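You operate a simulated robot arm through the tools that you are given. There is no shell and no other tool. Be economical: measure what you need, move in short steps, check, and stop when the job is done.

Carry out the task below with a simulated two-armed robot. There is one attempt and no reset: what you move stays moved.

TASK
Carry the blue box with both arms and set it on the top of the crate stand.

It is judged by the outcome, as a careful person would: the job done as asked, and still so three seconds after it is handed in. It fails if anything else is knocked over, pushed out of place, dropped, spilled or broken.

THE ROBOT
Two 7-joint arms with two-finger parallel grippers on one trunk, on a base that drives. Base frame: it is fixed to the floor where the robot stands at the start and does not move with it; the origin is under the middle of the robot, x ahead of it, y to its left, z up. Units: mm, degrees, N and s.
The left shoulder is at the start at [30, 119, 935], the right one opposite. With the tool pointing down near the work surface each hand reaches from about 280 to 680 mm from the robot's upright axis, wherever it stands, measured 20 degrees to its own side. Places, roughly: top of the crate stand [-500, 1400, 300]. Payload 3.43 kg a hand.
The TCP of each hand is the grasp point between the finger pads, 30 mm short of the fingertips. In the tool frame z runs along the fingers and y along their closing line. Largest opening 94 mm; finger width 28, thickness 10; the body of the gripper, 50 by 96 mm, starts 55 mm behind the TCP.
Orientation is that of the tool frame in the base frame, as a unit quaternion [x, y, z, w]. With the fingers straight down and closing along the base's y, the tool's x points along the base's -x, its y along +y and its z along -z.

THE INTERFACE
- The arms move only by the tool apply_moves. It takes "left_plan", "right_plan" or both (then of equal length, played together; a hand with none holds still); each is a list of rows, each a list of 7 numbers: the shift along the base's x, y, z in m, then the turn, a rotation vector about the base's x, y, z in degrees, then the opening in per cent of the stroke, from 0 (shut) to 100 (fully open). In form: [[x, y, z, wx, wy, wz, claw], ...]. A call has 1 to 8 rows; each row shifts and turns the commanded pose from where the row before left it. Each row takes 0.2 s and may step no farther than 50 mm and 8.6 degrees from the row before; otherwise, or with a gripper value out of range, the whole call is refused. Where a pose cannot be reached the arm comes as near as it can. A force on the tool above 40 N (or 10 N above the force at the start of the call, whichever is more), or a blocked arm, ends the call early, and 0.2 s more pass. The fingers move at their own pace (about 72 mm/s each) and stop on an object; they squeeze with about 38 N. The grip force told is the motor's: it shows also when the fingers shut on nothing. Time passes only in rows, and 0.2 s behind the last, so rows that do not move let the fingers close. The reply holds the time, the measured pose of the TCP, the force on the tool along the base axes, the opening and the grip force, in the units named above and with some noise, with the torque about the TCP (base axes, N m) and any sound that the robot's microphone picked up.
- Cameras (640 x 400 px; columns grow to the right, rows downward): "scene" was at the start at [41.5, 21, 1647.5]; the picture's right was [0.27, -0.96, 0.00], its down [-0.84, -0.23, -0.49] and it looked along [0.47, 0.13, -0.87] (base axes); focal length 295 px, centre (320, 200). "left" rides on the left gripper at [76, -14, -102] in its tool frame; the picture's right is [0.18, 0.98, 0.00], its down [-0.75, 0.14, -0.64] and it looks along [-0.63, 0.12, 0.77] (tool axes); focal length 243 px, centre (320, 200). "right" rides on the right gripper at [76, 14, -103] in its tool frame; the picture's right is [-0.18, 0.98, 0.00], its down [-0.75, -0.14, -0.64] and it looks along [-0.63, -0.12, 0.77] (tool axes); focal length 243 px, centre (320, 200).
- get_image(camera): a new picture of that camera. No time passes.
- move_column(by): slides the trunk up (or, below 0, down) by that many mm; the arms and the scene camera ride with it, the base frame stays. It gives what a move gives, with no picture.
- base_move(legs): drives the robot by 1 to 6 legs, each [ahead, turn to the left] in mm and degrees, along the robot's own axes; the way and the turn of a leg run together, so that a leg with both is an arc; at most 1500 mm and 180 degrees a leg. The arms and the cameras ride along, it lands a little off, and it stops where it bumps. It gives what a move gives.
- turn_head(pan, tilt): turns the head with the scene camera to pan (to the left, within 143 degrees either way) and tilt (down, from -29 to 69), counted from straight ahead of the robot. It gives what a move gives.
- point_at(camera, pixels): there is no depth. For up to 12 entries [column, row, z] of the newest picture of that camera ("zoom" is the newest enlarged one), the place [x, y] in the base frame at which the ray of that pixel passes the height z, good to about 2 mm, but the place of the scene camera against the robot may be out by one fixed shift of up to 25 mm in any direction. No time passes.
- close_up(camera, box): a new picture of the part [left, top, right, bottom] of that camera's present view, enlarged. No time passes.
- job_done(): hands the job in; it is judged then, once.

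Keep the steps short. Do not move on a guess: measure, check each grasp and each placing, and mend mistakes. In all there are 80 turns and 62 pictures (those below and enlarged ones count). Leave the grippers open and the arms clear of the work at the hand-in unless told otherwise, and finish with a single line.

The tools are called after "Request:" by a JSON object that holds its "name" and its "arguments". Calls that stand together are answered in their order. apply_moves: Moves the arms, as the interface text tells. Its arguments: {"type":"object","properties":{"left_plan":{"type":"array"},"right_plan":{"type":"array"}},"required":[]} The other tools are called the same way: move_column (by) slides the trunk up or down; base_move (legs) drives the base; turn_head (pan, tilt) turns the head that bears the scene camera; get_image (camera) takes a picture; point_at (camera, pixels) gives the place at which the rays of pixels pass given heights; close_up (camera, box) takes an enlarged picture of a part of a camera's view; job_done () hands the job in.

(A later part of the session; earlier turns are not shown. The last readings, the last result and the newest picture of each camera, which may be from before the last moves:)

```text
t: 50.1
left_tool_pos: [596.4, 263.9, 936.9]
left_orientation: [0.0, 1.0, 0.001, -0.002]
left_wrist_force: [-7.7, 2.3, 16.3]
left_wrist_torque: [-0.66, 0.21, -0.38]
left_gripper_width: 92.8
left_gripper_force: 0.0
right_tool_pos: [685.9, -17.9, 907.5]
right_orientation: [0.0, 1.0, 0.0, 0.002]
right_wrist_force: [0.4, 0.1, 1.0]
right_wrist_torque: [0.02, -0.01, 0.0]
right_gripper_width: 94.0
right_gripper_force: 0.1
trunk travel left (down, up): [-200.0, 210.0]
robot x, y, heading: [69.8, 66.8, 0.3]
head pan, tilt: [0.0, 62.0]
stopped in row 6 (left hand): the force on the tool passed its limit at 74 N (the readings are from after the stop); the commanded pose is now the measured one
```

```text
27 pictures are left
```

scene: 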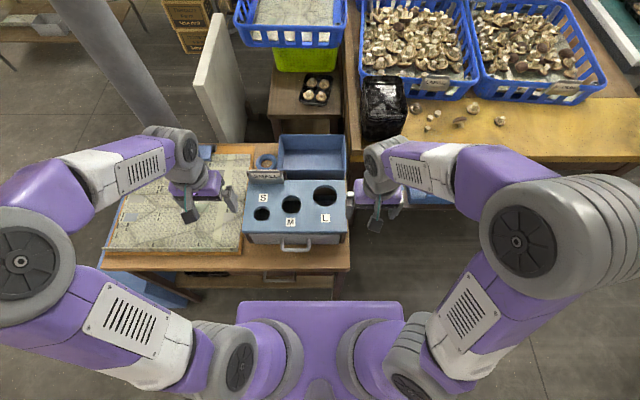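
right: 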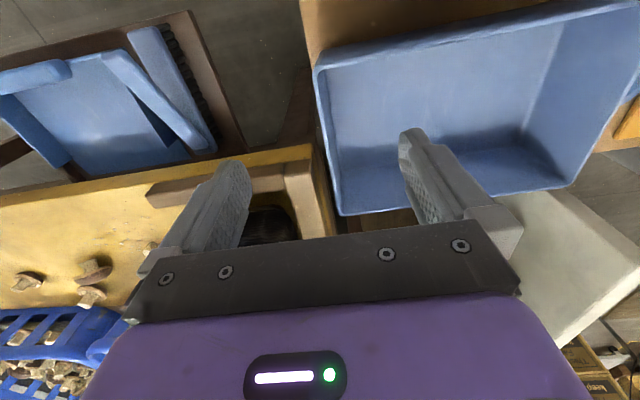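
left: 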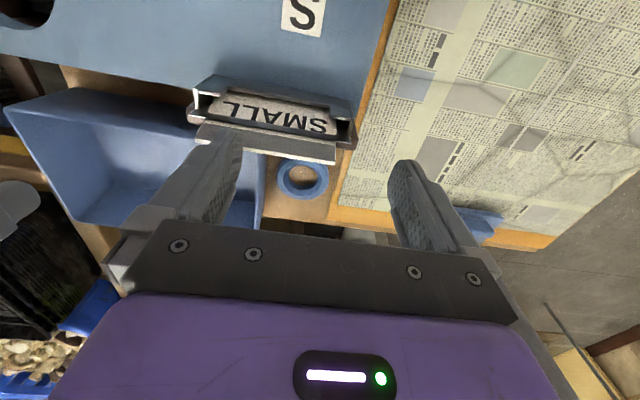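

The left inner finger touched the SMALL card holder, which is taller than I judged. Lifting the left hand straight up and checking the holder.

Request:
{"name": "apply_moves", "arguments": {"left_plan": [[0, 0, 0.02, 0, 0, 0, 100], [0, 0, 0.03, 0, 0, 0, 100], [0, 0, 0.03, 0, 0, 0, 100], [-0.01, 0, 0.02, 0, 0, 0, 100]]}}

Request:
{"name": "get_image", "arguments": {"camera": "left"}}

Request:
{"name": "close_up", "arguments": {"camera": "scene", "box": [220, 110, 380, 230]}}

```text
t: 51.1
left_tool_pos: [586.4, 260.9, 1036.2]
left_orientation: [0.0, 1.0, 0.0, -0.002]
left_wrist_force: [0.1, 0.0, 0.8]
left_wrist_torque: [0.01, -0.03, -0.03]
left_gripper_width: 94.1
left_gripper_force: 0.1
right_tool_pos: [686.5, -19.2, 906.1]
right_orientation: [-0.001, 1.0, 0.0, 0.0]
right_wrist_force: [-0.5, 0.6, 0.5]
right_wrist_torque: [-0.01, 0.0, 0.0]
right_gripper_width: 93.8
right_gripper_force: 0.1
trunk travel left (down, up): [-200.0, 210.0]
robot x, y, heading: [72.4, 71.9, 0.4]
head pan, tilt: [0.0, 62.0]
```

```text
26 pictures are left
```

left: 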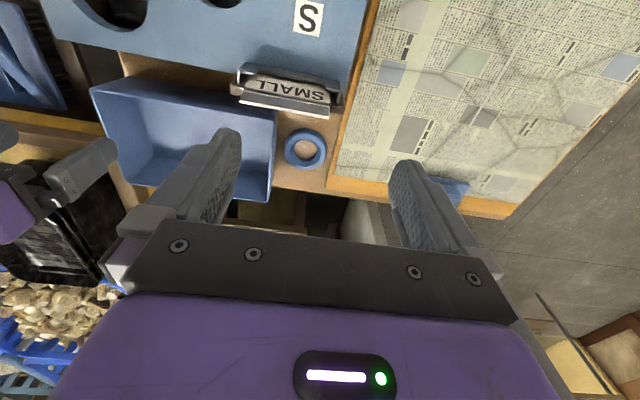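

```text
3.33 times, centred on (300, 170) of scene
```

zoom: 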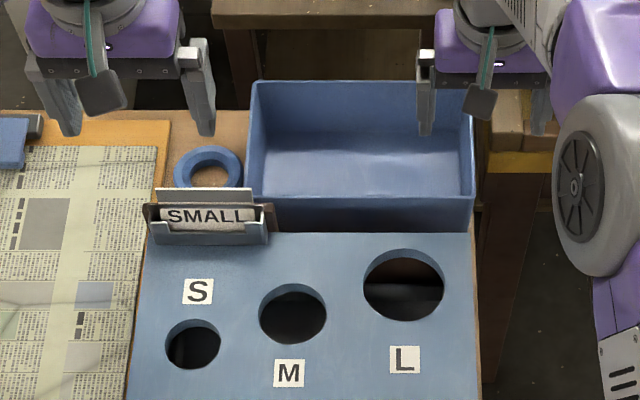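

Request:
{"name": "close_up", "arguments": {"camera": "scene", "box": [245, 155, 305, 190]}}

Request:
{"name": "point_at", "arguments": {"camera": "left", "pixels": [[235, 92, 870], [340, 108, 870], [277, 120, 820], [268, 200, 820], [91, 91, 820], [325, 150, 730], [285, 148, 730]]}}

```text
10.67 times, centred on (275, 172) of scene
```

zoom: 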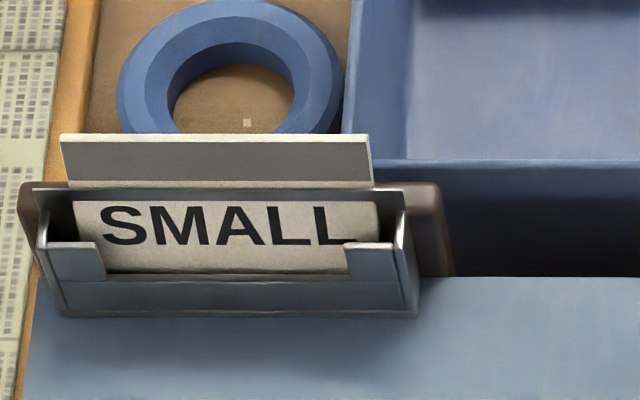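

```text
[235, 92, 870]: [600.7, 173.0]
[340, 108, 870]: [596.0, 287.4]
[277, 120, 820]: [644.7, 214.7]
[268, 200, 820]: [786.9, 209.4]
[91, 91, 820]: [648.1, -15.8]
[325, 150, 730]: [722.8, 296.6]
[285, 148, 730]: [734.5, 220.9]
```

The card sits properly in its holder. Now I need its exact back edge so the left hand (and its camera bracket) clears it.

Request:
{"name": "point_at", "arguments": {"camera": "left", "pixels": [[240, 98, 905], [328, 115, 905], [240, 98, 850], [328, 115, 850], [239, 65, 850], [343, 80, 850]]}}

Request:
{"name": "point_at", "arguments": {"camera": "scene", "pixels": [[251, 167, 905], [279, 167, 905], [251, 167, 880], [279, 167, 880], [247, 172, 850], [286, 172, 850]]}}

```text
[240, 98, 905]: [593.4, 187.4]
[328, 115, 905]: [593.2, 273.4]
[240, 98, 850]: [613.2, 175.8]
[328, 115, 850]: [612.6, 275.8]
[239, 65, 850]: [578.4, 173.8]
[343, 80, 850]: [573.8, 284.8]
```

```text
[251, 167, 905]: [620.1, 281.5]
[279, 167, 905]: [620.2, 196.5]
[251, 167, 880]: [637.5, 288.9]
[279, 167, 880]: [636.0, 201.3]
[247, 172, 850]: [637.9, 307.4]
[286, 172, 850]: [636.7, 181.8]
```

Request:
{"name": "point_at", "arguments": {"camera": "right", "pixels": [[311, 145, 760], [311, 145, 800], [328, 235, 760], [285, 165, 800], [147, 190, 800], [280, 165, 760], [340, 212, 815], [314, 70, 815]]}}

```text
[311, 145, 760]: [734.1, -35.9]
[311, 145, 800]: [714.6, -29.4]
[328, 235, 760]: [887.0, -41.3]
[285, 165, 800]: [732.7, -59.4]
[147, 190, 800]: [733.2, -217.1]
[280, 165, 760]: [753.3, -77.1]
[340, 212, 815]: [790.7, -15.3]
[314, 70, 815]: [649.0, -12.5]
```

The big table's frame corner is at x≈735 close to the right wall, so the right hand grips at x≈700 with a reduced opening; left at x≈720. Moving the left around/over the card and both down to z≈855.

Request:
{"name": "apply_moves", "arguments": {"left_plan": [[0.028, -0.016, -0.012, 0, 0, 0, 100], [0.028, -0.016, -0.012, 0, 0, 0, 100], [0.028, -0.015, -0.012, 0, 0, 0, 80], [0.0125, 0, -0.035, 0, 0, 0, 70], [0.0125, 0, -0.035, 0, 0, 0, 60], [0.0125, 0, -0.035, 0, 0, 0, 60], [0.0125, 0, -0.038, 0, 0, 0, 60]], "right_plan": [[0, 0, 0, 0, 0, 0, 90], [0, 0, 0, 0, 0, 0, 80], [0, 0, 0, 0, 0, 0, 70], [0, 0, 0, 0, 0, 0, 60], [0.0045, 0.001, -0.018, 0, 0, 0, 60], [0.0045, 0.001, -0.018, 0, 0, 0, 60], [0.0045, 0.0, -0.016, 0, 0, 0, 60]]}}

Request:
{"name": "get_image", "arguments": {"camera": "right"}}

Request:
{"name": "get_image", "arguments": {"camera": "left"}}

```text
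t: 52.8
left_tool_pos: [720.1, 215.0, 852.1]
left_orientation: [0.0, 1.0, 0.0, -0.003]
left_wrist_force: [-0.5, 0.2, -0.3]
left_wrist_torque: [-0.02, 0.04, -0.01]
left_gripper_width: 56.3
left_gripper_force: 0.0
right_tool_pos: [699.8, -18.4, 852.0]
right_orientation: [-0.001, 1.0, 0.0, -0.001]
right_wrist_force: [-0.3, -0.4, -0.5]
right_wrist_torque: [0.0, 0.01, 0.0]
right_gripper_width: 56.5
right_gripper_force: 0.0
trunk travel left (down, up): [-200.0, 210.0]
robot x, y, heading: [69.0, 71.5, 0.0]
head pan, tilt: [0.0, 62.0]
```

```text
23 pictures are left
```

right: 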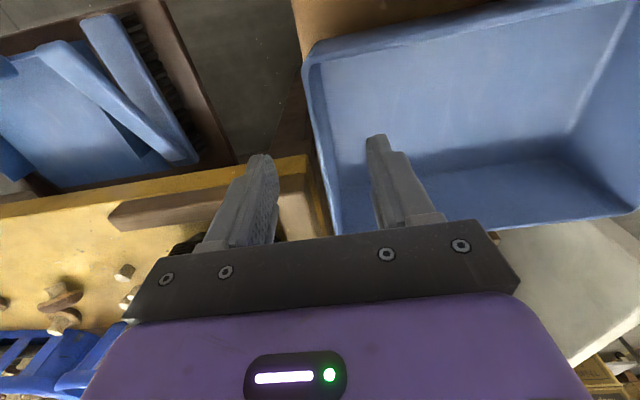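

```text
22 pictures are left
```

left: 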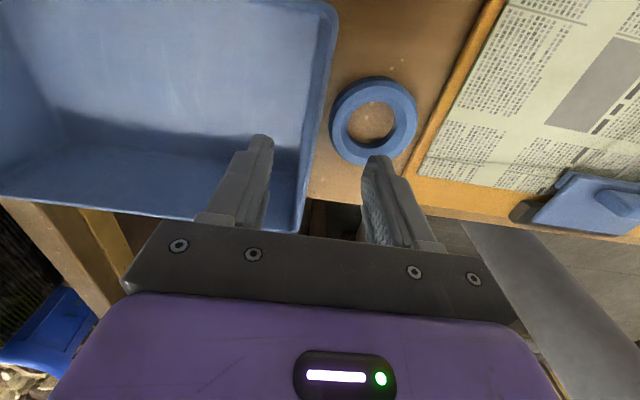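

Request:
{"name": "point_at", "arguments": {"camera": "right", "pixels": [[307, 154, 700], [307, 154, 740], [307, 154, 760], [307, 154, 800], [314, 120, 815], [308, 70, 815]]}}

Request:
{"name": "point_at", "arguments": {"camera": "left", "pixels": [[300, 230, 815], [330, 60, 815], [318, 140, 815], [318, 140, 800]]}}

```text
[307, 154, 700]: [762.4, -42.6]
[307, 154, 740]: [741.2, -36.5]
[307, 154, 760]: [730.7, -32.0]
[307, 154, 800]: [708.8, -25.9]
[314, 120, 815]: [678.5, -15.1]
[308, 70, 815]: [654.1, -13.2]
```

```text
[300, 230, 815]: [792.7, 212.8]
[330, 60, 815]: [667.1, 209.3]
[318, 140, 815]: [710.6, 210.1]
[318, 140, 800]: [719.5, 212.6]
```

Wall centres: right y≈−15, left y≈211; the big-table edge is lower (z≈730) and at x≥745, so clear. Descending both 50 mm, then closing.

Request:
{"name": "apply_moves", "arguments": {"left_plan": [[0, -0.002, -0.02, 0, 0, 0, 60], [0, -0.002, -0.02, 0, 0, 0, 60], [0, 0, -0.012, 0, 0, 0, 60]], "right_plan": [[0, 0.002, -0.02, 0, 0, 0, 60], [0, 0.001, -0.02, 0, 0, 0, 60], [0, 0, -0.012, 0, 0, 0, 60]]}}

Request:
{"name": "apply_moves", "arguments": {"left_plan": [[0, 0, 0, 0, 0, 0, 30], [0, 0, 0, 0, 0, 0, 15], [0, 0, 0, 0, 0, 0, 0], [0, 0, 0, 0, 0, 0, 0], [0, 0, 0, 0, 0, 0, 0]], "right_plan": [[0, 0, 0, 0, 0, 0, 30], [0, 0, 0, 0, 0, 0, 15], [0, 0, 0, 0, 0, 0, 0], [0, 0, 0, 0, 0, 0, 0], [0, 0, 0, 0, 0, 0, 0]]}}

Request:
{"name": "get_image", "arguments": {"camera": "left"}}

```text
t: 53.5
left_tool_pos: [717.0, 212.6, 801.9]
left_orientation: [0.0, 1.0, 0.001, -0.003]
left_wrist_force: [0.5, -0.1, -0.5]
left_wrist_torque: [-0.02, -0.03, -0.01]
left_gripper_width: 56.4
left_gripper_force: 0.1
left hand out of reach, approached as far as the arm can: row 3
right_tool_pos: [699.9, -14.5, 801.5]
right_orientation: [0.0, 1.0, -0.001, 0.0]
right_wrist_force: [-0.2, 0.2, -0.8]
right_wrist_torque: [0.01, 0.02, 0.01]
right_gripper_width: 56.5
right_gripper_force: 0.1
trunk travel left (down, up): [-200.0, 210.0]
robot x, y, heading: [71.2, 70.0, 0.2]
head pan, tilt: [0.0, 62.0]
```

```text
t: 54.8
left_tool_pos: [717.7, 211.8, 802.0]
left_orientation: [0.0, 1.0, 0.001, -0.001]
left_wrist_force: [-0.2, -0.7, -0.2]
left_wrist_torque: [-0.73, -0.06, -0.04]
left_gripper_width: 8.5
left_gripper_force: 38.2
right_tool_pos: [699.6, -13.4, 801.1]
right_orientation: [-0.002, 1.0, 0.001, 0.0]
right_wrist_force: [0.0, 0.9, -0.3]
right_wrist_torque: [0.8, 0.02, -0.04]
right_gripper_width: 8.5
right_gripper_force: 38.2
trunk travel left (down, up): [-200.0, 210.0]
robot x, y, heading: [71.4, 72.4, 0.2]
head pan, tilt: [0.0, 62.0]
```

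```text
21 pictures are left
```

left: 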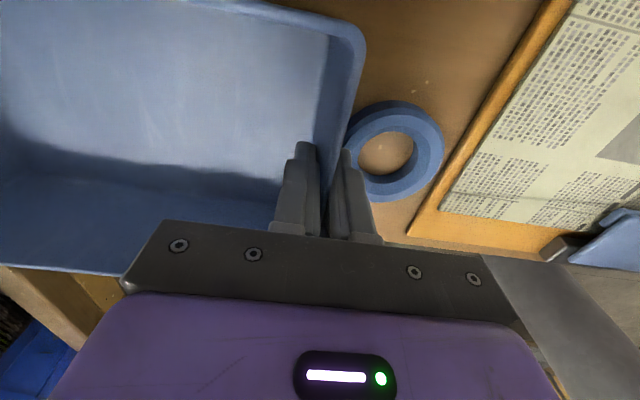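

Both fingers hold the walls (8.5 mm). Test lift with the trunk, 15 mm, keeping both hands equal.

Request:
{"name": "move_column", "arguments": {"by": 15}}

Request:
{"name": "get_image", "arguments": {"camera": "scene"}}

```text
t: 55.4
left_tool_pos: [716.7, 211.5, 816.0]
left_orientation: [0.0, 1.0, 0.0, -0.003]
left_wrist_force: [-0.1, -2.9, -0.2]
left_wrist_torque: [-0.74, 0.0, 0.01]
left_gripper_width: 8.5
left_gripper_force: 37.8
right_tool_pos: [699.9, -13.3, 817.5]
right_orientation: [-0.001, 1.0, -0.001, 0.0]
right_wrist_force: [0.0, 2.2, -0.9]
right_wrist_torque: [0.81, 0.09, -0.03]
right_gripper_width: 8.7
right_gripper_force: 38.3
trunk travel left (down, up): [-215.0, 195.0]
robot x, y, heading: [70.8, 70.2, 0.0]
head pan, tilt: [0.0, 62.0]
```

```text
20 pictures are left
```

scene: 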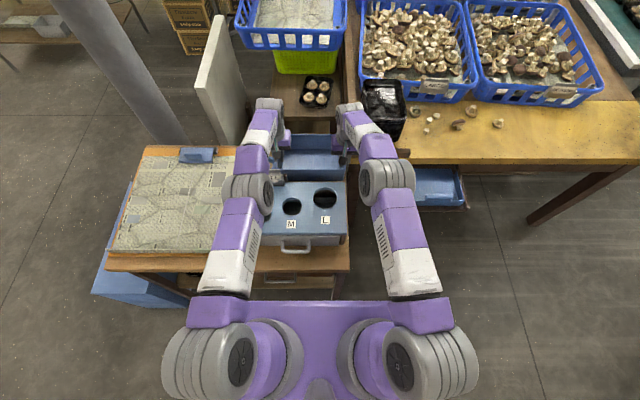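

It's free and light (≈no load change). Lift 185 mm more by trunk, then check with a wrist camera.

Request:
{"name": "move_column", "arguments": {"by": 185}}

Request:
{"name": "get_image", "arguments": {"camera": "right"}}

```text
t: 57.4
left_tool_pos: [717.8, 212.2, 1002.2]
left_orientation: [-0.001, 1.0, 0.001, -0.003]
left_wrist_force: [-0.4, -4.3, -1.4]
left_wrist_torque: [-0.69, 0.03, 0.02]
left_gripper_width: 8.5
left_gripper_force: 37.8
right_tool_pos: [699.1, -13.1, 1000.8]
right_orientation: [-0.001, 1.0, -0.001, 0.0]
right_wrist_force: [1.4, 4.2, -1.3]
right_wrist_torque: [0.75, 0.0, -0.03]
right_gripper_width: 8.9
right_gripper_force: 38.3
trunk travel left (down, up): [-400.0, 10.0]
robot x, y, heading: [70.9, 67.5, 0.4]
head pan, tilt: [0.0, 62.0]
```

```text
19 pictures are left
```

right: 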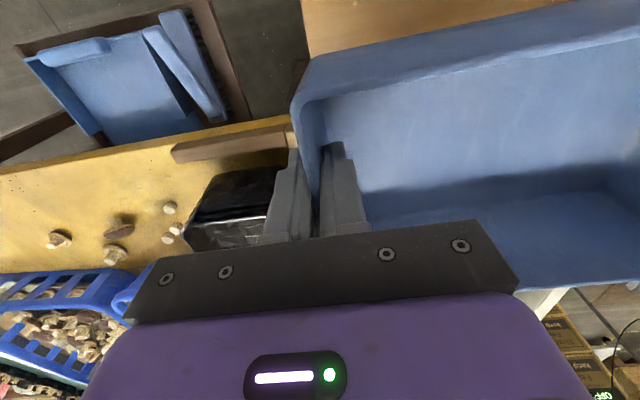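

The bin hangs level. Raise arms another 60 mm with a slight pull-in, before backing over the card holder (top ≈907).

Request:
{"name": "apply_moves", "arguments": {"left_plan": [[-0.01, 0, 0.015, 0, 0, 0, 0], [-0.01, 0, 0.015, 0, 0, 0, 0], [-0.01, 0, 0.015, 0, 0, 0, 0], [-0.005, 0, 0.015, 0, 0, 0, 0]], "right_plan": [[-0.01, 0, 0.015, 0, 0, 0, 0], [-0.01, 0, 0.015, 0, 0, 0, 0], [-0.01, 0, 0.015, 0, 0, 0, 0], [-0.005, 0, 0.015, 0, 0, 0, 0]]}}

Request:
{"name": "get_image", "arguments": {"camera": "scene"}}

```text
t: 58.4
left_tool_pos: [681.0, 212.1, 1062.5]
left_orientation: [0.0, 1.0, 0.001, -0.002]
left_wrist_force: [-1.4, -4.0, -0.9]
left_wrist_torque: [-0.72, -0.03, -0.11]
left_gripper_width: 8.6
left_gripper_force: 38.7
right_tool_pos: [662.8, -14.5, 1061.1]
right_orientation: [-0.001, 1.0, -0.002, 0.0]
right_wrist_force: [2.7, 2.6, -0.4]
right_wrist_torque: [0.76, 0.04, -0.2]
right_gripper_width: 8.6
right_gripper_force: 38.3
trunk travel left (down, up): [-400.0, 10.0]
robot x, y, heading: [68.6, 67.9, 0.1]
head pan, tilt: [0.0, 62.0]
```

```text
18 pictures are left
```

scene: 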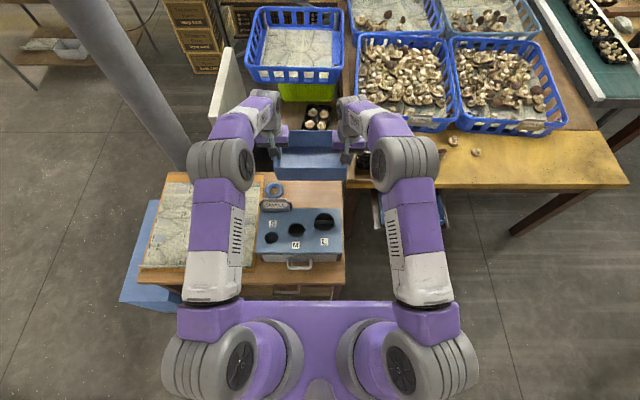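

Bin is clear above the sorter. Back off 570 mm, turn left 90°, then look at the stand.

Request:
{"name": "base_move", "arguments": {"legs": [[-570, 0], [0, 90]]}}

Request:
{"name": "turn_head", "arguments": {"pan": 0, "tilt": 42}}

Request:
{"name": "get_image", "arguments": {"camera": "scene"}}

```text
t: 65.5
left_tool_pos: [-642.5, 680.6, 1062.2]
left_orientation: [0.709, -0.705, 0.001, 0.002]
left_wrist_force: [-0.4, -1.8, -1.4]
left_wrist_torque: [0.11, -0.78, -0.21]
left_gripper_width: 8.7
left_gripper_force: 37.7
right_tool_pos: [-417.2, 663.2, 1061.3]
right_orientation: [0.709, -0.705, 0.001, 0.0]
right_wrist_force: [0.5, 1.5, -1.1]
right_wrist_torque: [-0.14, 0.78, -0.21]
right_gripper_width: 8.5
right_gripper_force: 38.1
trunk travel left (down, up): [-400.0, 10.0]
robot x, y, heading: [-498.0, 67.7, 90.2]
head pan, tilt: [0.0, 62.0]
```

```text
t: 66.3
left_tool_pos: [-642.3, 679.8, 1061.7]
left_orientation: [0.708, -0.706, 0.002, 0.003]
left_wrist_force: [-1.2, -1.7, -1.0]
left_wrist_torque: [0.1, -0.76, -0.12]
left_gripper_width: 8.6
left_gripper_force: 38.1
right_tool_pos: [-416.7, 662.3, 1060.2]
right_orientation: [0.709, -0.705, 0.0, 0.0]
right_wrist_force: [1.7, 1.7, -0.4]
right_wrist_torque: [-0.11, 0.76, -0.16]
right_gripper_width: 8.1
right_gripper_force: 38.2
trunk travel left (down, up): [-400.0, 10.0]
robot x, y, heading: [-492.8, 69.6, 90.1]
head pan, tilt: [0.0, 42.0]
```

```text
17 pictures are left
```

scene: 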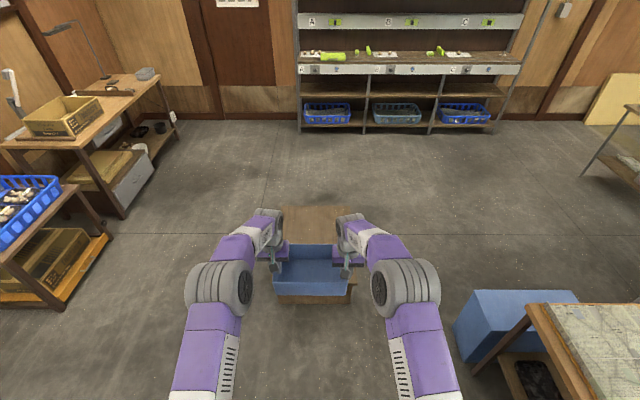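

Request:
{"name": "point_at", "arguments": {"camera": "scene", "pixels": [[283, 207, 300], [350, 207, 300], [350, 302, 0], [275, 302, 0], [356, 284, 300], [352, 278, 300]]}}

Request:
{"name": "close_up", "arguments": {"camera": "scene", "box": [240, 190, 390, 320]}}

```text
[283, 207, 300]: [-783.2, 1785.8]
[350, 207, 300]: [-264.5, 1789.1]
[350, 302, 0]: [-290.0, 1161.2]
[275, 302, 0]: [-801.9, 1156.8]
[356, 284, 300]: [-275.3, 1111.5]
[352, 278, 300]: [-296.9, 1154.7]
```

```text
3.08 times, centred on (315, 255) of scene
```

zoom: 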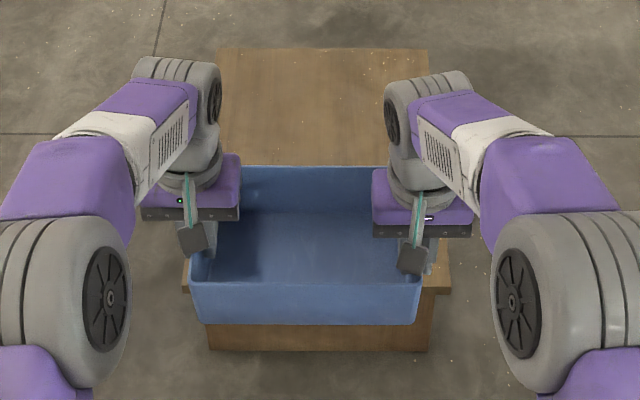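

Stand top: x≈−800…−270, y≈1110…1790. Driving ahead 690 puts the bin centre at about y 1375, well on top; then lower the trunk fully.

Request:
{"name": "base_move", "arguments": {"legs": [[690, 0]]}}

Request:
{"name": "move_column", "arguments": {"by": -400}}

Request:
{"name": "turn_head", "arguments": {"pan": 0, "tilt": 60}}

Request:
{"name": "get_image", "arguments": {"camera": "scene"}}

Request:
{"name": "get_image", "arguments": {"camera": "right"}}

```text
t: 70.1
left_tool_pos: [-638.9, 1369.4, 1062.0]
left_orientation: [-0.706, 0.708, -0.001, -0.002]
left_wrist_force: [-0.5, -1.3, -0.4]
left_wrist_torque: [0.05, -0.78, -0.14]
left_gripper_width: 8.7
left_gripper_force: 38.4
right_tool_pos: [-414.0, 1350.8, 1060.0]
right_orientation: [-0.707, 0.708, 0.0, 0.0]
right_wrist_force: [0.7, 2.7, -1.3]
right_wrist_torque: [-0.05, 0.79, -0.22]
right_gripper_width: 8.8
right_gripper_force: 38.1
trunk travel left (down, up): [-400.0, 10.0]
robot x, y, heading: [-498.8, 754.8, 90.0]
head pan, tilt: [0.0, 42.0]
```

```text
t: 73.9
left_tool_pos: [-639.2, 1368.6, 662.2]
left_orientation: [-0.706, 0.708, 0.0, -0.002]
left_wrist_force: [-0.8, -1.6, -2.4]
left_wrist_torque: [0.01, -0.74, -0.14]
left_gripper_width: 8.9
left_gripper_force: 37.5
right_tool_pos: [-413.9, 1348.8, 660.3]
right_orientation: [-0.707, 0.708, 0.0, 0.0]
right_wrist_force: [0.8, 0.8, -0.5]
right_wrist_torque: [-0.02, 0.8, -0.21]
right_gripper_width: 8.8
right_gripper_force: 38.1
trunk travel left (down, up): [0.0, 410.0]
robot x, y, heading: [-499.2, 755.7, 90.2]
head pan, tilt: [0.0, 42.0]
```

```text
t: 74.8
left_tool_pos: [-639.7, 1368.9, 661.3]
left_orientation: [-0.706, 0.708, -0.002, -0.002]
left_wrist_force: [-1.6, -0.6, -1.0]
left_wrist_torque: [0.07, -0.77, -0.16]
left_gripper_width: 8.7
left_gripper_force: 38.3
right_tool_pos: [-414.4, 1350.8, 661.1]
right_orientation: [-0.707, 0.707, 0.0, 0.0]
right_wrist_force: [0.5, 1.2, -0.7]
right_wrist_torque: [-0.07, 0.8, -0.17]
right_gripper_width: 8.6
right_gripper_force: 38.6
trunk travel left (down, up): [0.0, 410.0]
robot x, y, heading: [-495.2, 755.4, 89.8]
head pan, tilt: [0.0, 60.0]
```

```text
15 pictures are left
```

scene: 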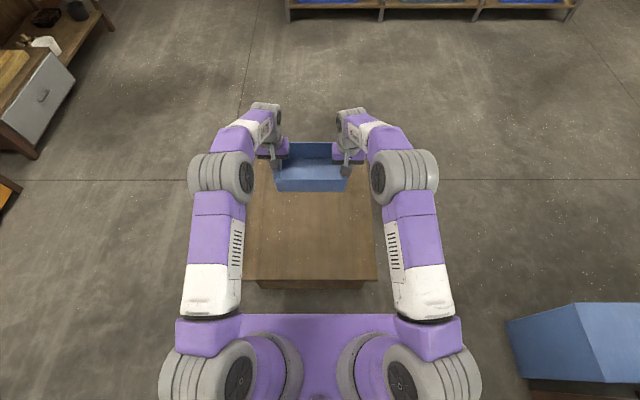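

```text
14 pictures are left
```

right: 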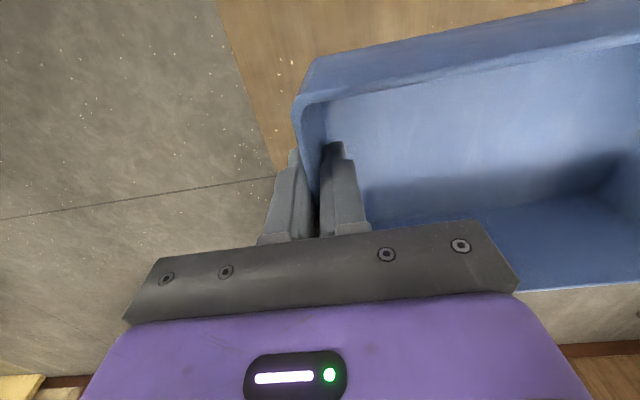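

Request:
{"name": "point_at", "arguments": {"camera": "right", "pixels": [[215, 0, 300], [280, 170, 300], [560, 295, 300]]}}

Request:
{"name": "point_at", "arguments": {"camera": "scene", "pixels": [[245, 280, 300], [377, 280, 300], [370, 165, 300], [255, 165, 300]]}}

Request:
{"name": "close_up", "arguments": {"camera": "scene", "box": [220, 90, 400, 230]}}

```text
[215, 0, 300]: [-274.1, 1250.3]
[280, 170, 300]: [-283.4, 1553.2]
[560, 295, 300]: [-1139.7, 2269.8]
```

```text
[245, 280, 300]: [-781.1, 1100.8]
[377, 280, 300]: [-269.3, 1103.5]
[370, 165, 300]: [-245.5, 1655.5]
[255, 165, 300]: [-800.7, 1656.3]
```

```text
2.86 times, centred on (310, 160) of scene
```

zoom: 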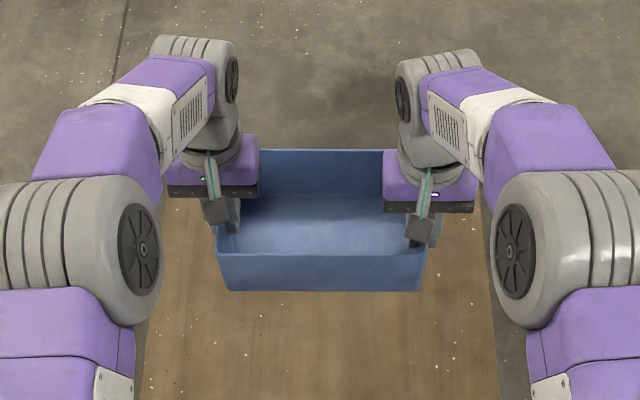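

Bin is over the stand (stand top at y 1100 to >1550, bin y≈1300–1450). Lowering arms 210 mm together.

Request:
{"name": "apply_moves", "arguments": {"left_plan": [[0, 0, -0.03, 0, 0, 0, 0], [0, 0, -0.03, 0, 0, 0, 0], [0, 0, -0.03, 0, 0, 0, 0], [0, 0, -0.03, 0, 0, 0, 0], [0, 0, -0.03, 0, 0, 0, 0], [0, 0, -0.03, 0, 0, 0, 0], [0, 0, -0.02, 0, 0, 0, 0]], "right_plan": [[0, 0, -0.03, 0, 0, 0, 0], [0, 0, -0.03, 0, 0, 0, 0], [0, 0, -0.03, 0, 0, 0, 0], [0, 0, -0.03, 0, 0, 0, 0], [0, 0, -0.03, 0, 0, 0, 0], [0, 0, -0.03, 0, 0, 0, 0], [0, 0, -0.02, 0, 0, 0, 0]]}}

Request:
{"name": "get_image", "arguments": {"camera": "right"}}

```text
t: 76.3
left_tool_pos: [-639.8, 1366.9, 461.4]
left_orientation: [-0.706, 0.708, -0.001, -0.002]
left_wrist_force: [7.5, 0.8, -0.7]
left_wrist_torque: [0.21, -0.7, 0.23]
left_gripper_width: 8.4
left_gripper_force: 38.0
right_tool_pos: [-413.4, 1350.8, 461.1]
right_orientation: [-0.706, 0.708, 0.0, 0.0]
right_wrist_force: [-8.3, -1.5, -0.6]
right_wrist_torque: [-0.24, 0.74, 0.19]
right_gripper_width: 8.6
right_gripper_force: 38.0
trunk travel left (down, up): [0.0, 410.0]
robot x, y, heading: [-500.6, 754.2, 89.9]
head pan, tilt: [0.0, 60.0]
```

```text
12 pictures are left
```

right: 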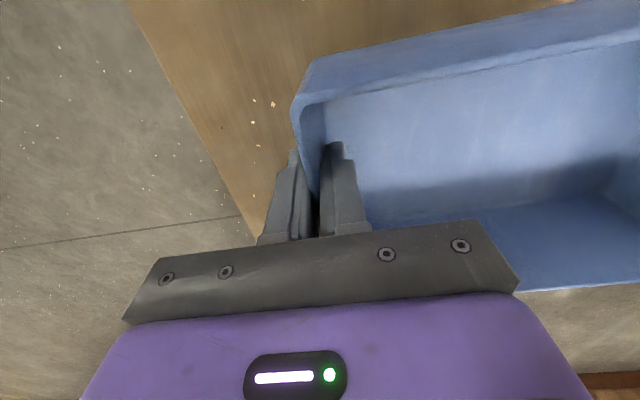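

Continuing down in small steps, watching the force.

Request:
{"name": "apply_moves", "arguments": {"left_plan": [[0, 0, -0.007, 0, 0, 0, 0], [0, 0, -0.007, 0, 0, 0, 0], [0, 0, -0.007, 0, 0, 0, 0], [0, 0, -0.006, 0, 0, 0, 0], [0, 0, -0.006, 0, 0, 0, 0]], "right_plan": [[0, 0, -0.007, 0, 0, 0, 0], [0, 0, -0.007, 0, 0, 0, 0], [0, 0, -0.007, 0, 0, 0, 0], [0, 0, -0.006, 0, 0, 0, 0], [0, 0, -0.006, 0, 0, 0, 0]]}}

Request:
{"name": "apply_moves", "arguments": {"left_plan": [[0, 0, -0.004, 0, 0, 0, 0], [0, 0, -0.004, 0, 0, 0, 0], [0, 0, -0.004, 0, 0, 0, 0]], "right_plan": [[0, 0, -0.004, 0, 0, 0, 0], [0, 0, -0.004, 0, 0, 0, 0], [0, 0, -0.004, 0, 0, 0, 0]]}}

```text
t: 77.5
left_tool_pos: [-640.2, 1357.0, 432.8]
left_orientation: [-0.706, 0.708, -0.001, 0.001]
left_wrist_force: [12.4, 7.1, -3.1]
left_wrist_torque: [0.52, -0.39, 0.88]
left_gripper_width: 9.1
left_gripper_force: 38.0
left hand out of reach, approached as far as the arm can: row 2, 4, 5
right_tool_pos: [-414.3, 1348.6, 427.2]
right_orientation: [-0.706, 0.708, -0.002, -0.001]
right_wrist_force: [-11.4, -7.6, 1.1]
right_wrist_torque: [-0.49, 0.7, 0.91]
right_gripper_width: 9.8
right_gripper_force: 37.6
trunk travel left (down, up): [0.0, 410.0]
robot x, y, heading: [-501.1, 757.0, 89.9]
head pan, tilt: [0.0, 60.0]
```

```text
t: 78.3
left_tool_pos: [-639.4, 1353.3, 422.0]
left_orientation: [-0.706, 0.708, -0.002, -0.002]
left_wrist_force: [14.7, 7.3, -0.9]
left_wrist_torque: [0.63, -0.6, 0.89]
left_gripper_width: 9.9
left_gripper_force: 37.8
right_tool_pos: [-414.0, 1347.9, 424.3]
right_orientation: [-0.707, 0.707, -0.001, -0.001]
right_wrist_force: [-16.0, -7.4, -1.2]
right_wrist_torque: [-0.66, 0.49, 0.86]
right_gripper_width: 9.2
right_gripper_force: 38.0
right hand out of reach, approached as far as the arm can: row 2, 3
trunk travel left (down, up): [0.0, 410.0]
robot x, y, heading: [-497.1, 756.5, 90.1]
head pan, tilt: [0.0, 60.0]
```

Both arms are at the end of their reach downward. I'll pull the bin 50 mm toward the robot (still well on the stand), which also restores the hands' offset, then continue down.

Request:
{"name": "apply_moves", "arguments": {"left_plan": [[0, -0.009, 0.001, 0, 0, 0, 0], [0, -0.011, 0, 0, 0, 0, 0], [0, -0.013, 0, 0, 0, 0, 0], [0, -0.013, 0, 0, 0, 0, 0]], "right_plan": [[0, -0.014, 0, 0, 0, 0, 0], [0, -0.015, 0, 0, 0, 0, 0], [0, -0.015, 0, 0, 0, 0, 0], [0, -0.014, 0, 0, 0, 0, 0]]}}

Request:
{"name": "get_image", "arguments": {"camera": "scene"}}

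```text
t: 79.3
left_tool_pos: [-642.8, 1309.8, 421.7]
left_orientation: [-0.707, 0.707, 0.0, -0.002]
left_wrist_force: [7.2, 10.2, -15.0]
left_wrist_torque: [0.23, 0.9, 0.93]
left_gripper_width: 12.5
left_gripper_force: 37.9
left hand out of reach, approached as far as the arm can: row 1
right_tool_pos: [-420.4, 1334.2, 402.5]
right_orientation: [-0.706, 0.708, 0.0, 0.0]
right_wrist_force: [-7.7, -10.2, 13.8]
right_wrist_torque: [-0.45, 2.05, 1.16]
right_gripper_width: 15.3
right_gripper_force: 37.7
right hand out of reach, approached as far as the arm can: row 1, 2, 3, 4
trunk travel left (down, up): [0.0, 410.0]
robot x, y, heading: [-498.6, 753.8, 90.0]
head pan, tilt: [0.0, 60.0]
```

```text
11 pictures are left
```

scene: 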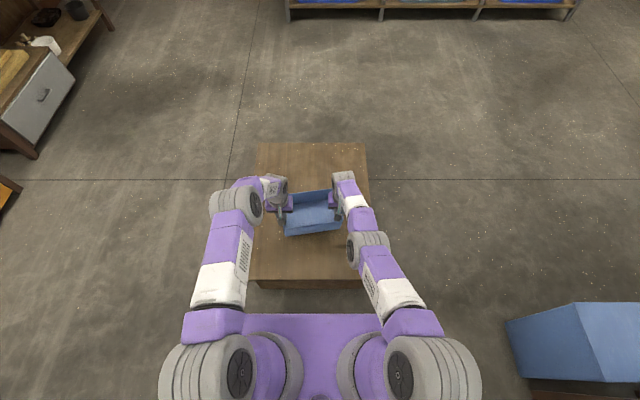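

The right hand sagged and the bin is skewed (right 402, left 422). I'll raise the right hand in small steps to level it and see whether it follows.

Request:
{"name": "apply_moves", "arguments": {"right_plan": [[0, 0, 0.01, 0, 0, 0, 0], [0, 0, 0.01, 0, 0, 0, 0]], "left_plan": [[0, 0.01, 0.005, 0, 0, 0, 0], [0, 0.01, 0.005, 0, 0, 0, 0]]}}

Request:
{"name": "get_image", "arguments": {"camera": "right"}}

```text
t: 80.0
left_tool_pos: [-644.5, 1329.1, 430.8]
left_orientation: [0.707, -0.707, 0.0, 0.004]
left_wrist_force: [-11.8, 7.3, -7.4]
left_wrist_torque: [-0.85, -0.17, 0.87]
left_gripper_width: 10.6
left_gripper_force: 38.1
right_tool_pos: [-419.8, 1341.7, 418.8]
right_orientation: [-0.705, 0.709, -0.002, 0.002]
right_wrist_force: [12.3, -6.8, 6.0]
right_wrist_torque: [0.82, 1.93, 0.9]
right_gripper_width: 12.7
right_gripper_force: 38.0
right hand out of reach, approached as far as the arm can: row 1, 2
trunk travel left (down, up): [0.0, 410.0]
robot x, y, heading: [-500.8, 757.4, 89.9]
head pan, tilt: [0.0, 60.0]
```

```text
10 pictures are left
```

right: 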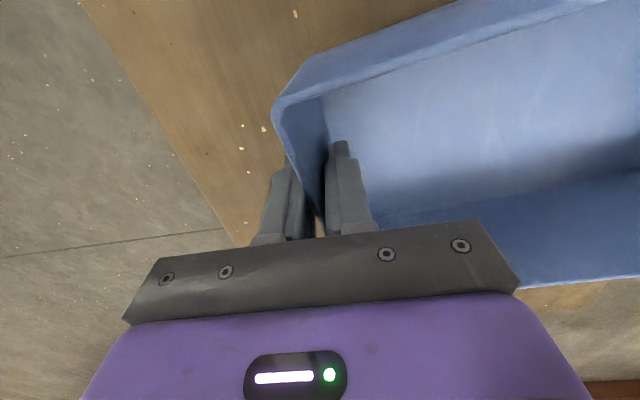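

It follows upward. I'll raise both back to ~480 where reach was fine, then pull the bin closer at that height.

Request:
{"name": "apply_moves", "arguments": {"right_plan": [[0, 0, 0.012, 0, 0, 0, 0], [0, 0, 0.012, 0, 0, 0, 0], [0, 0, 0.012, 0, 0, 0, 0], [0, 0, 0.012, 0, 0, 0, 0]], "left_plan": [[0, -0.005, 0.01, 0, 0, 0, 0], [0, -0.005, 0.012, 0, 0, 0, 0], [0, -0.005, 0.012, 0, 0, 0, 0], [0, -0.005, 0.012, 0, 0, 0, 0]]}}

```text
t: 81.0
left_tool_pos: [-644.5, 1309.2, 475.8]
left_orientation: [0.707, -0.707, 0.0, 0.003]
left_wrist_force: [-21.3, 5.8, -10.5]
left_wrist_torque: [0.45, 0.43, 0.99]
left_gripper_width: 15.1
left_gripper_force: 37.9
right_tool_pos: [-424.0, 1358.1, 460.9]
right_orientation: [-0.707, 0.707, -0.001, 0.0]
right_wrist_force: [21.1, -4.8, 7.1]
right_wrist_torque: [-0.82, 1.73, 1.22]
right_gripper_width: 18.0
right_gripper_force: 38.2
right hand out of reach, approached as far as the arm can: row 1, 2, 3, 4
trunk travel left (down, up): [0.0, 410.0]
robot x, y, heading: [-497.2, 754.0, 89.8]
head pan, tilt: [0.0, 60.0]
```

The right arm resists coming in. I'll undo the skew: bring both back to the pose that was fine (left y≈1367, right y≈1351, z≈461).

Request:
{"name": "apply_moves", "arguments": {"right_plan": [[0, 0.015, 0, 0, 0, 0, 0], [0, 0.015, 0, 0, 0, 0, 0], [0, 0.015, 0, 0, 0, 0, 0], [0, 0.013, 0, 0, 0, 0, 0]], "left_plan": [[0.001, 0.0145, -0.003, 0, 0, 0, 0], [0.001, 0.0145, -0.003, 0, 0, 0, 0], [0.001, 0.0145, -0.003, 0, 0, 0, 0], [0.001, 0.0145, -0.003, 0, 0, 0, 0]]}}

Request:
{"name": "get_image", "arguments": {"camera": "scene"}}

```text
t: 82.0
left_tool_pos: [-641.5, 1368.8, 464.9]
left_orientation: [-0.707, 0.707, 0.001, -0.003]
left_wrist_force: [-33.2, 8.7, -0.7]
left_wrist_torque: [-0.61, -1.04, 0.81]
left_gripper_width: 9.3
left_gripper_force: 37.7
right_tool_pos: [-414.6, 1362.6, 460.6]
right_orientation: [-0.706, 0.708, -0.004, 0.001]
right_wrist_force: [33.2, -8.4, -0.6]
right_wrist_torque: [0.59, 1.12, 0.77]
right_gripper_width: 9.8
right_gripper_force: 38.3
right hand out of reach, approached as far as the arm can: row 1, 2, 3, 4
trunk travel left (down, up): [0.0, 410.0]
robot x, y, heading: [-496.1, 754.1, 89.9]
head pan, tilt: [0.0, 60.0]
```

```text
9 pictures are left
```

scene: 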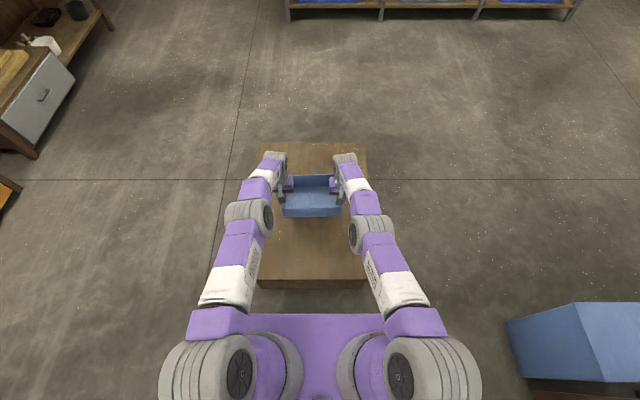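

The bin is level again. Both arms are nearly straight, so I'll go down along the arms' reach arc: descend while easing inward a little, in small checked steps.

Request:
{"name": "apply_moves", "arguments": {"right_plan": [[0, -0.003, -0.008, 0, 0, 0, 0], [0, -0.003, -0.008, 0, 0, 0, 0], [0, -0.003, -0.008, 0, 0, 0, 0]], "left_plan": [[0, -0.005, -0.009, 0, 0, 0, 0], [0, -0.005, -0.009, 0, 0, 0, 0], [0, -0.005, -0.009, 0, 0, 0, 0]]}}

```text
t: 82.8
left_tool_pos: [-641.8, 1353.3, 437.2]
left_orientation: [-0.707, 0.707, 0.002, -0.003]
left_wrist_force: [-32.8, 7.2, -0.8]
left_wrist_torque: [1.02, -0.91, 0.94]
left_gripper_width: 10.1
left_gripper_force: 38.5
right_tool_pos: [-415.6, 1353.0, 436.8]
right_orientation: [-0.706, 0.708, -0.003, 0.001]
right_wrist_force: [32.0, -8.3, -0.3]
right_wrist_torque: [-1.07, 0.95, 0.9]
right_gripper_width: 10.2
right_gripper_force: 37.8
trunk travel left (down, up): [0.0, 410.0]
robot x, y, heading: [-497.6, 753.1, 89.8]
head pan, tilt: [0.0, 60.0]
```

Working: both at z≈437, level. The sideways internal force is 33 N, so I'll relieve it by moving the left hand 1.5 mm outward.

Request:
{"name": "apply_moves", "arguments": {"right_plan": [[0, 0, 0, 0, 0, 0, 0], [0, -0.002, -0.004, 0, 0, 0, 0]], "left_plan": [[-0.0015, 0, 0, 0, 0, 0, 0], [0, -0.002, -0.004, 0, 0, 0, 0]]}}

```text
t: 83.3
left_tool_pos: [-640.6, 1350.6, 434.0]
left_orientation: [-0.707, 0.707, 0.001, -0.003]
left_wrist_force: [-28.9, 7.8, -0.8]
left_wrist_torque: [0.7, -0.95, 0.93]
left_gripper_width: 10.6
left_gripper_force: 38.7
right_tool_pos: [-415.7, 1353.3, 434.1]
right_orientation: [-0.706, 0.708, -0.003, 0.0]
right_wrist_force: [29.8, -7.6, -0.9]
right_wrist_torque: [-0.73, 0.99, 0.89]
right_gripper_width: 10.2
right_gripper_force: 37.9
trunk travel left (down, up): [0.0, 410.0]
robot x, y, heading: [-499.6, 754.6, 89.8]
head pan, tilt: [0.0, 60.0]
```

Force dropped as hoped. A bit more relief while continuing down the arc.

Request:
{"name": "apply_moves", "arguments": {"right_plan": [[0.001, -0.004, -0.006, 0, 0, 0, 0], [0.001, -0.004, -0.006, 0, 0, 0, 0], [0, -0.004, -0.006, 0, 0, 0, 0]], "left_plan": [[-0.002, -0.003, -0.006, 0, 0, 0, 0], [-0.001, -0.003, -0.006, 0, 0, 0, 0], [0, -0.003, -0.006, 0, 0, 0, 0]]}}

Request:
{"name": "get_image", "arguments": {"camera": "right"}}

```text
t: 84.2
left_tool_pos: [-642.1, 1340.8, 414.7]
left_orientation: [-0.707, 0.707, -0.001, -0.003]
left_wrist_force: [-21.8, 7.9, -0.2]
left_wrist_torque: [-0.4, -0.91, 0.85]
left_gripper_width: 10.2
left_gripper_force: 37.8
right_tool_pos: [-416.6, 1342.0, 416.3]
right_orientation: [-0.706, 0.708, -0.001, 0.0]
right_wrist_force: [22.1, -6.7, -0.7]
right_wrist_torque: [0.36, 0.97, 0.85]
right_gripper_width: 9.7
right_gripper_force: 37.6
trunk travel left (down, up): [0.0, 410.0]
robot x, y, heading: [-498.5, 755.4, 89.7]
head pan, tilt: [0.0, 60.0]
```

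```text
8 pictures are left
```

right: 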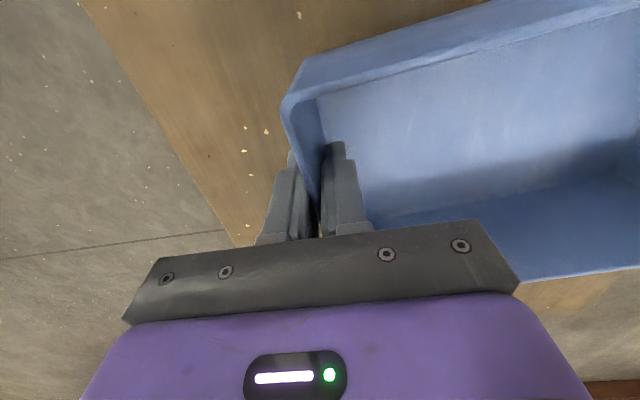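

Level at z≈415, no contact yet. Continuing down.

Request:
{"name": "apply_moves", "arguments": {"right_plan": [[0.001, -0.004, -0.005, 0, 0, 0, 0], [0.001, -0.004, -0.005, 0, 0, 0, 0], [0, -0.003, -0.004, 0, 0, 0, 0]], "left_plan": [[-0.001, -0.003, -0.005, 0, 0, 0, 0], [-0.001, -0.003, -0.005, 0, 0, 0, 0], [0, -0.002, -0.004, 0, 0, 0, 0]]}}

```text
t: 85.0
left_tool_pos: [-642.3, 1335.1, 402.6]
left_orientation: [-0.706, 0.708, -0.002, 0.0]
left_wrist_force: [-9.4, 7.0, -0.8]
left_wrist_torque: [-0.57, -0.85, 0.81]
left_gripper_width: 9.7
left_gripper_force: 37.5
right_tool_pos: [-416.7, 1333.1, 400.9]
right_orientation: [-0.706, 0.708, -0.001, 0.0]
right_wrist_force: [10.3, -7.0, -0.1]
right_wrist_torque: [0.56, 0.94, 0.81]
right_gripper_width: 9.8
right_gripper_force: 38.3
right hand out of reach, approached as far as the arm can: row 2
trunk travel left (down, up): [0.0, 410.0]
robot x, y, heading: [-497.5, 757.3, 89.9]
head pan, tilt: [0.0, 60.0]
```

Request:
{"name": "apply_moves", "arguments": {"right_plan": [[0, -0.004, -0.004, 0, 0, 0, 0], [0, -0.004, -0.004, 0, 0, 0, 0], [0, -0.003, -0.004, 0, 0, 0, 0]], "left_plan": [[0, -0.004, -0.005, 0, 0, 0, 0], [0, -0.004, -0.004, 0, 0, 0, 0], [0, -0.003, -0.004, 0, 0, 0, 0]]}}

```text
t: 85.8
left_tool_pos: [-642.4, 1324.0, 389.2]
left_orientation: [-0.707, 0.708, -0.002, 0.0]
left_wrist_force: [5.0, 6.8, 0.4]
left_wrist_torque: [-0.26, -0.83, 0.9]
left_gripper_width: 10.3
left_gripper_force: 37.9
right_tool_pos: [-417.6, 1328.2, 393.0]
right_orientation: [-0.707, 0.708, -0.002, -0.002]
right_wrist_force: [-2.9, -7.5, -2.3]
right_wrist_torque: [0.2, 0.54, 0.88]
right_gripper_width: 10.1
right_gripper_force: 37.7
right hand out of reach, approached as far as the arm can: row 1, 3
trunk travel left (down, up): [0.0, 410.0]
robot x, y, heading: [-498.6, 755.0, 89.6]
head pan, tilt: [0.0, 60.0]
```

Request:
{"name": "apply_moves", "arguments": {"right_plan": [[0, -0.004, -0.005, 0, 0, 0, 0], [0, -0.004, -0.005, 0, 0, 0, 0]], "left_plan": [[0, -0.002, -0.003, 0, 0, 0, 0], [0, -0.002, -0.004, 0, 0, 0, 0]]}}

Request:
{"name": "close_up", "arguments": {"camera": "scene", "box": [230, 130, 390, 250]}}

```text
t: 86.3
left_tool_pos: [-641.2, 1319.8, 382.9]
left_orientation: [-0.706, 0.708, -0.002, 0.001]
left_wrist_force: [17.9, 8.4, 6.7]
left_wrist_torque: [0.42, -0.92, 0.96]
left_gripper_width: 10.8
left_gripper_force: 38.0
right_tool_pos: [-416.4, 1327.6, 387.9]
right_orientation: [-0.707, 0.708, 0.0, -0.004]
right_wrist_force: [-19.4, -8.5, -6.7]
right_wrist_torque: [-0.32, -0.11, 0.87]
right_gripper_width: 10.0
right_gripper_force: 37.8
right hand out of reach, approached as far as the arm can: row 1, 2
trunk travel left (down, up): [0.0, 410.0]
robot x, y, heading: [-495.7, 757.1, 89.5]
head pan, tilt: [0.0, 60.0]
```

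```text
3.33 times, centred on (310, 190) of scene
```

zoom: 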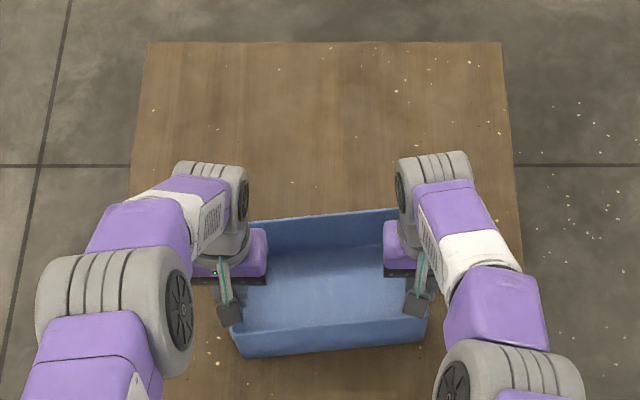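

Right is 5 mm higher and at its reach limit; ease right inward and down, left held.

Request:
{"name": "apply_moves", "arguments": {"right_plan": [[0, -0.008, -0.004, 0, 0, 0, 0], [0, -0.008, -0.004, 0, 0, 0, 0], [0, -0.004, -0.002, 0, 0, 0, 0]], "left_plan": [[-0.001, -0.003, 0, 0, 0, 0, 0], [-0.001, -0.003, 0, 0, 0, 0, 0], [0, -0.002, -0.001, 0, 0, 0, 0]]}}

```text
t: 87.2
left_tool_pos: [-640.2, 1312.4, 382.2]
left_orientation: [-0.706, 0.708, -0.003, 0.003]
left_wrist_force: [33.0, 12.3, 5.8]
left_wrist_torque: [0.76, -0.7, 1.02]
left_gripper_width: 11.4
left_gripper_force: 38.6
right_tool_pos: [-415.0, 1327.4, 387.7]
right_orientation: [-0.707, 0.707, 0.001, -0.003]
right_wrist_force: [-32.5, -10.8, -6.3]
right_wrist_torque: [-0.61, -0.23, 0.91]
right_gripper_width: 10.9
right_gripper_force: 37.6
right hand out of reach, approached as far as the arm can: row 1, 2, 3
trunk travel left (down, up): [0.0, 410.0]
robot x, y, heading: [-494.8, 757.6, 89.9]
head pan, tilt: [0.0, 60.0]
```

Let me measure how far the bin bottom is from the stand top.

Request:
{"name": "point_at", "arguments": {"camera": "zoom", "pixels": [[237, 336, 396], [243, 357, 300], [243, 357, 320], [243, 357, 340], [427, 318, 400], [425, 343, 300], [425, 343, 320], [425, 343, 340]]}}

Request:
{"name": "get_image", "arguments": {"camera": "left"}}

```text
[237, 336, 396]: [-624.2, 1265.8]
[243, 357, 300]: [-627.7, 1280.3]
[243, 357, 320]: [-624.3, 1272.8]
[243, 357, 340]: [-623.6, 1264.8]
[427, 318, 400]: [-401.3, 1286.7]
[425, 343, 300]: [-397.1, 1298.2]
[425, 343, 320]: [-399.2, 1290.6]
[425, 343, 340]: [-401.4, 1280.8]
```

```text
6 pictures are left
```

left: 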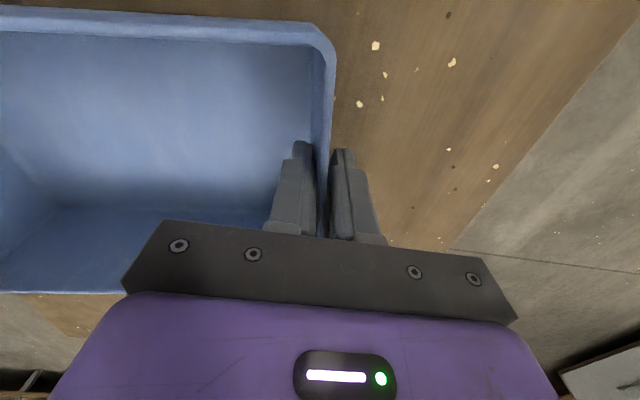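

The bin is about 70 mm tall, bottom ≈30 mm above the stand. Right only follows moves tangent to its reach arc, so I step it tangentially (mostly down) and relax the sideways pull.

Request:
{"name": "apply_moves", "arguments": {"right_plan": [[-0.0015, -0.0025, -0.006, 0, 0, 0, 0], [-0.0015, -0.0025, -0.006, 0, 0, 0, 0], [0, -0.003, -0.006, 0, 0, 0, 0]], "left_plan": [[0.001, 0.001, -0.003, 0, 0, 0, 0], [0.001, 0.001, -0.003, 0, 0, 0, 0], [0, 0, -0.004, 0, 0, 0, 0]]}}

```text
t: 87.7
left_tool_pos: [-640.7, 1317.1, 381.5]
left_orientation: [-0.707, 0.707, -0.001, 0.004]
left_wrist_force: [-2.2, 9.4, 6.5]
left_wrist_torque: [-1.21, -0.9, 0.81]
left_gripper_width: 10.6
left_gripper_force: 38.3
right_tool_pos: [-414.5, 1325.1, 381.9]
right_orientation: [0.707, -0.707, -0.001, 0.001]
right_wrist_force: [2.0, -7.2, 0.0]
right_wrist_torque: [0.7, 0.91, 0.8]
right_gripper_width: 10.5
right_gripper_force: 38.5
trunk travel left (down, up): [0.0, 410.0]
robot x, y, heading: [-498.6, 757.8, 90.1]
head pan, tilt: [0.0, 60.0]
stopped in row 2 (left hand): the force on the tool passed its limit at 46 N (the readings are from after the stop); the commanded pose is now the measured one
```

Request:
{"name": "apply_moves", "arguments": {"right_plan": [[0, -0.0025, -0.004, 0, 0, 0, 0], [0, -0.0025, -0.004, 0, 0, 0, 0]], "left_plan": [[0, -0.002, -0.004, 0, 0, 0, 0], [0, -0.002, -0.004, 0, 0, 0, 0]]}}

```text
t: 88.3
left_tool_pos: [-639.6, 1316.7, 380.3]
left_orientation: [-0.707, 0.707, 0.004, 0.008]
left_wrist_force: [2.4, 16.2, 32.0]
left_wrist_torque: [0.03, -0.82, 0.86]
left_gripper_width: 10.6
left_gripper_force: 38.6
right_tool_pos: [-415.9, 1324.5, 380.0]
right_orientation: [-0.706, 0.708, 0.006, 0.005]
right_wrist_force: [0.0, -4.1, 33.9]
right_wrist_torque: [-0.09, 0.82, 0.89]
right_gripper_width: 10.8
right_gripper_force: 38.4
trunk travel left (down, up): [0.0, 410.0]
robot x, y, heading: [-500.8, 759.4, 89.8]
head pan, tilt: [0.0, 60.0]
```

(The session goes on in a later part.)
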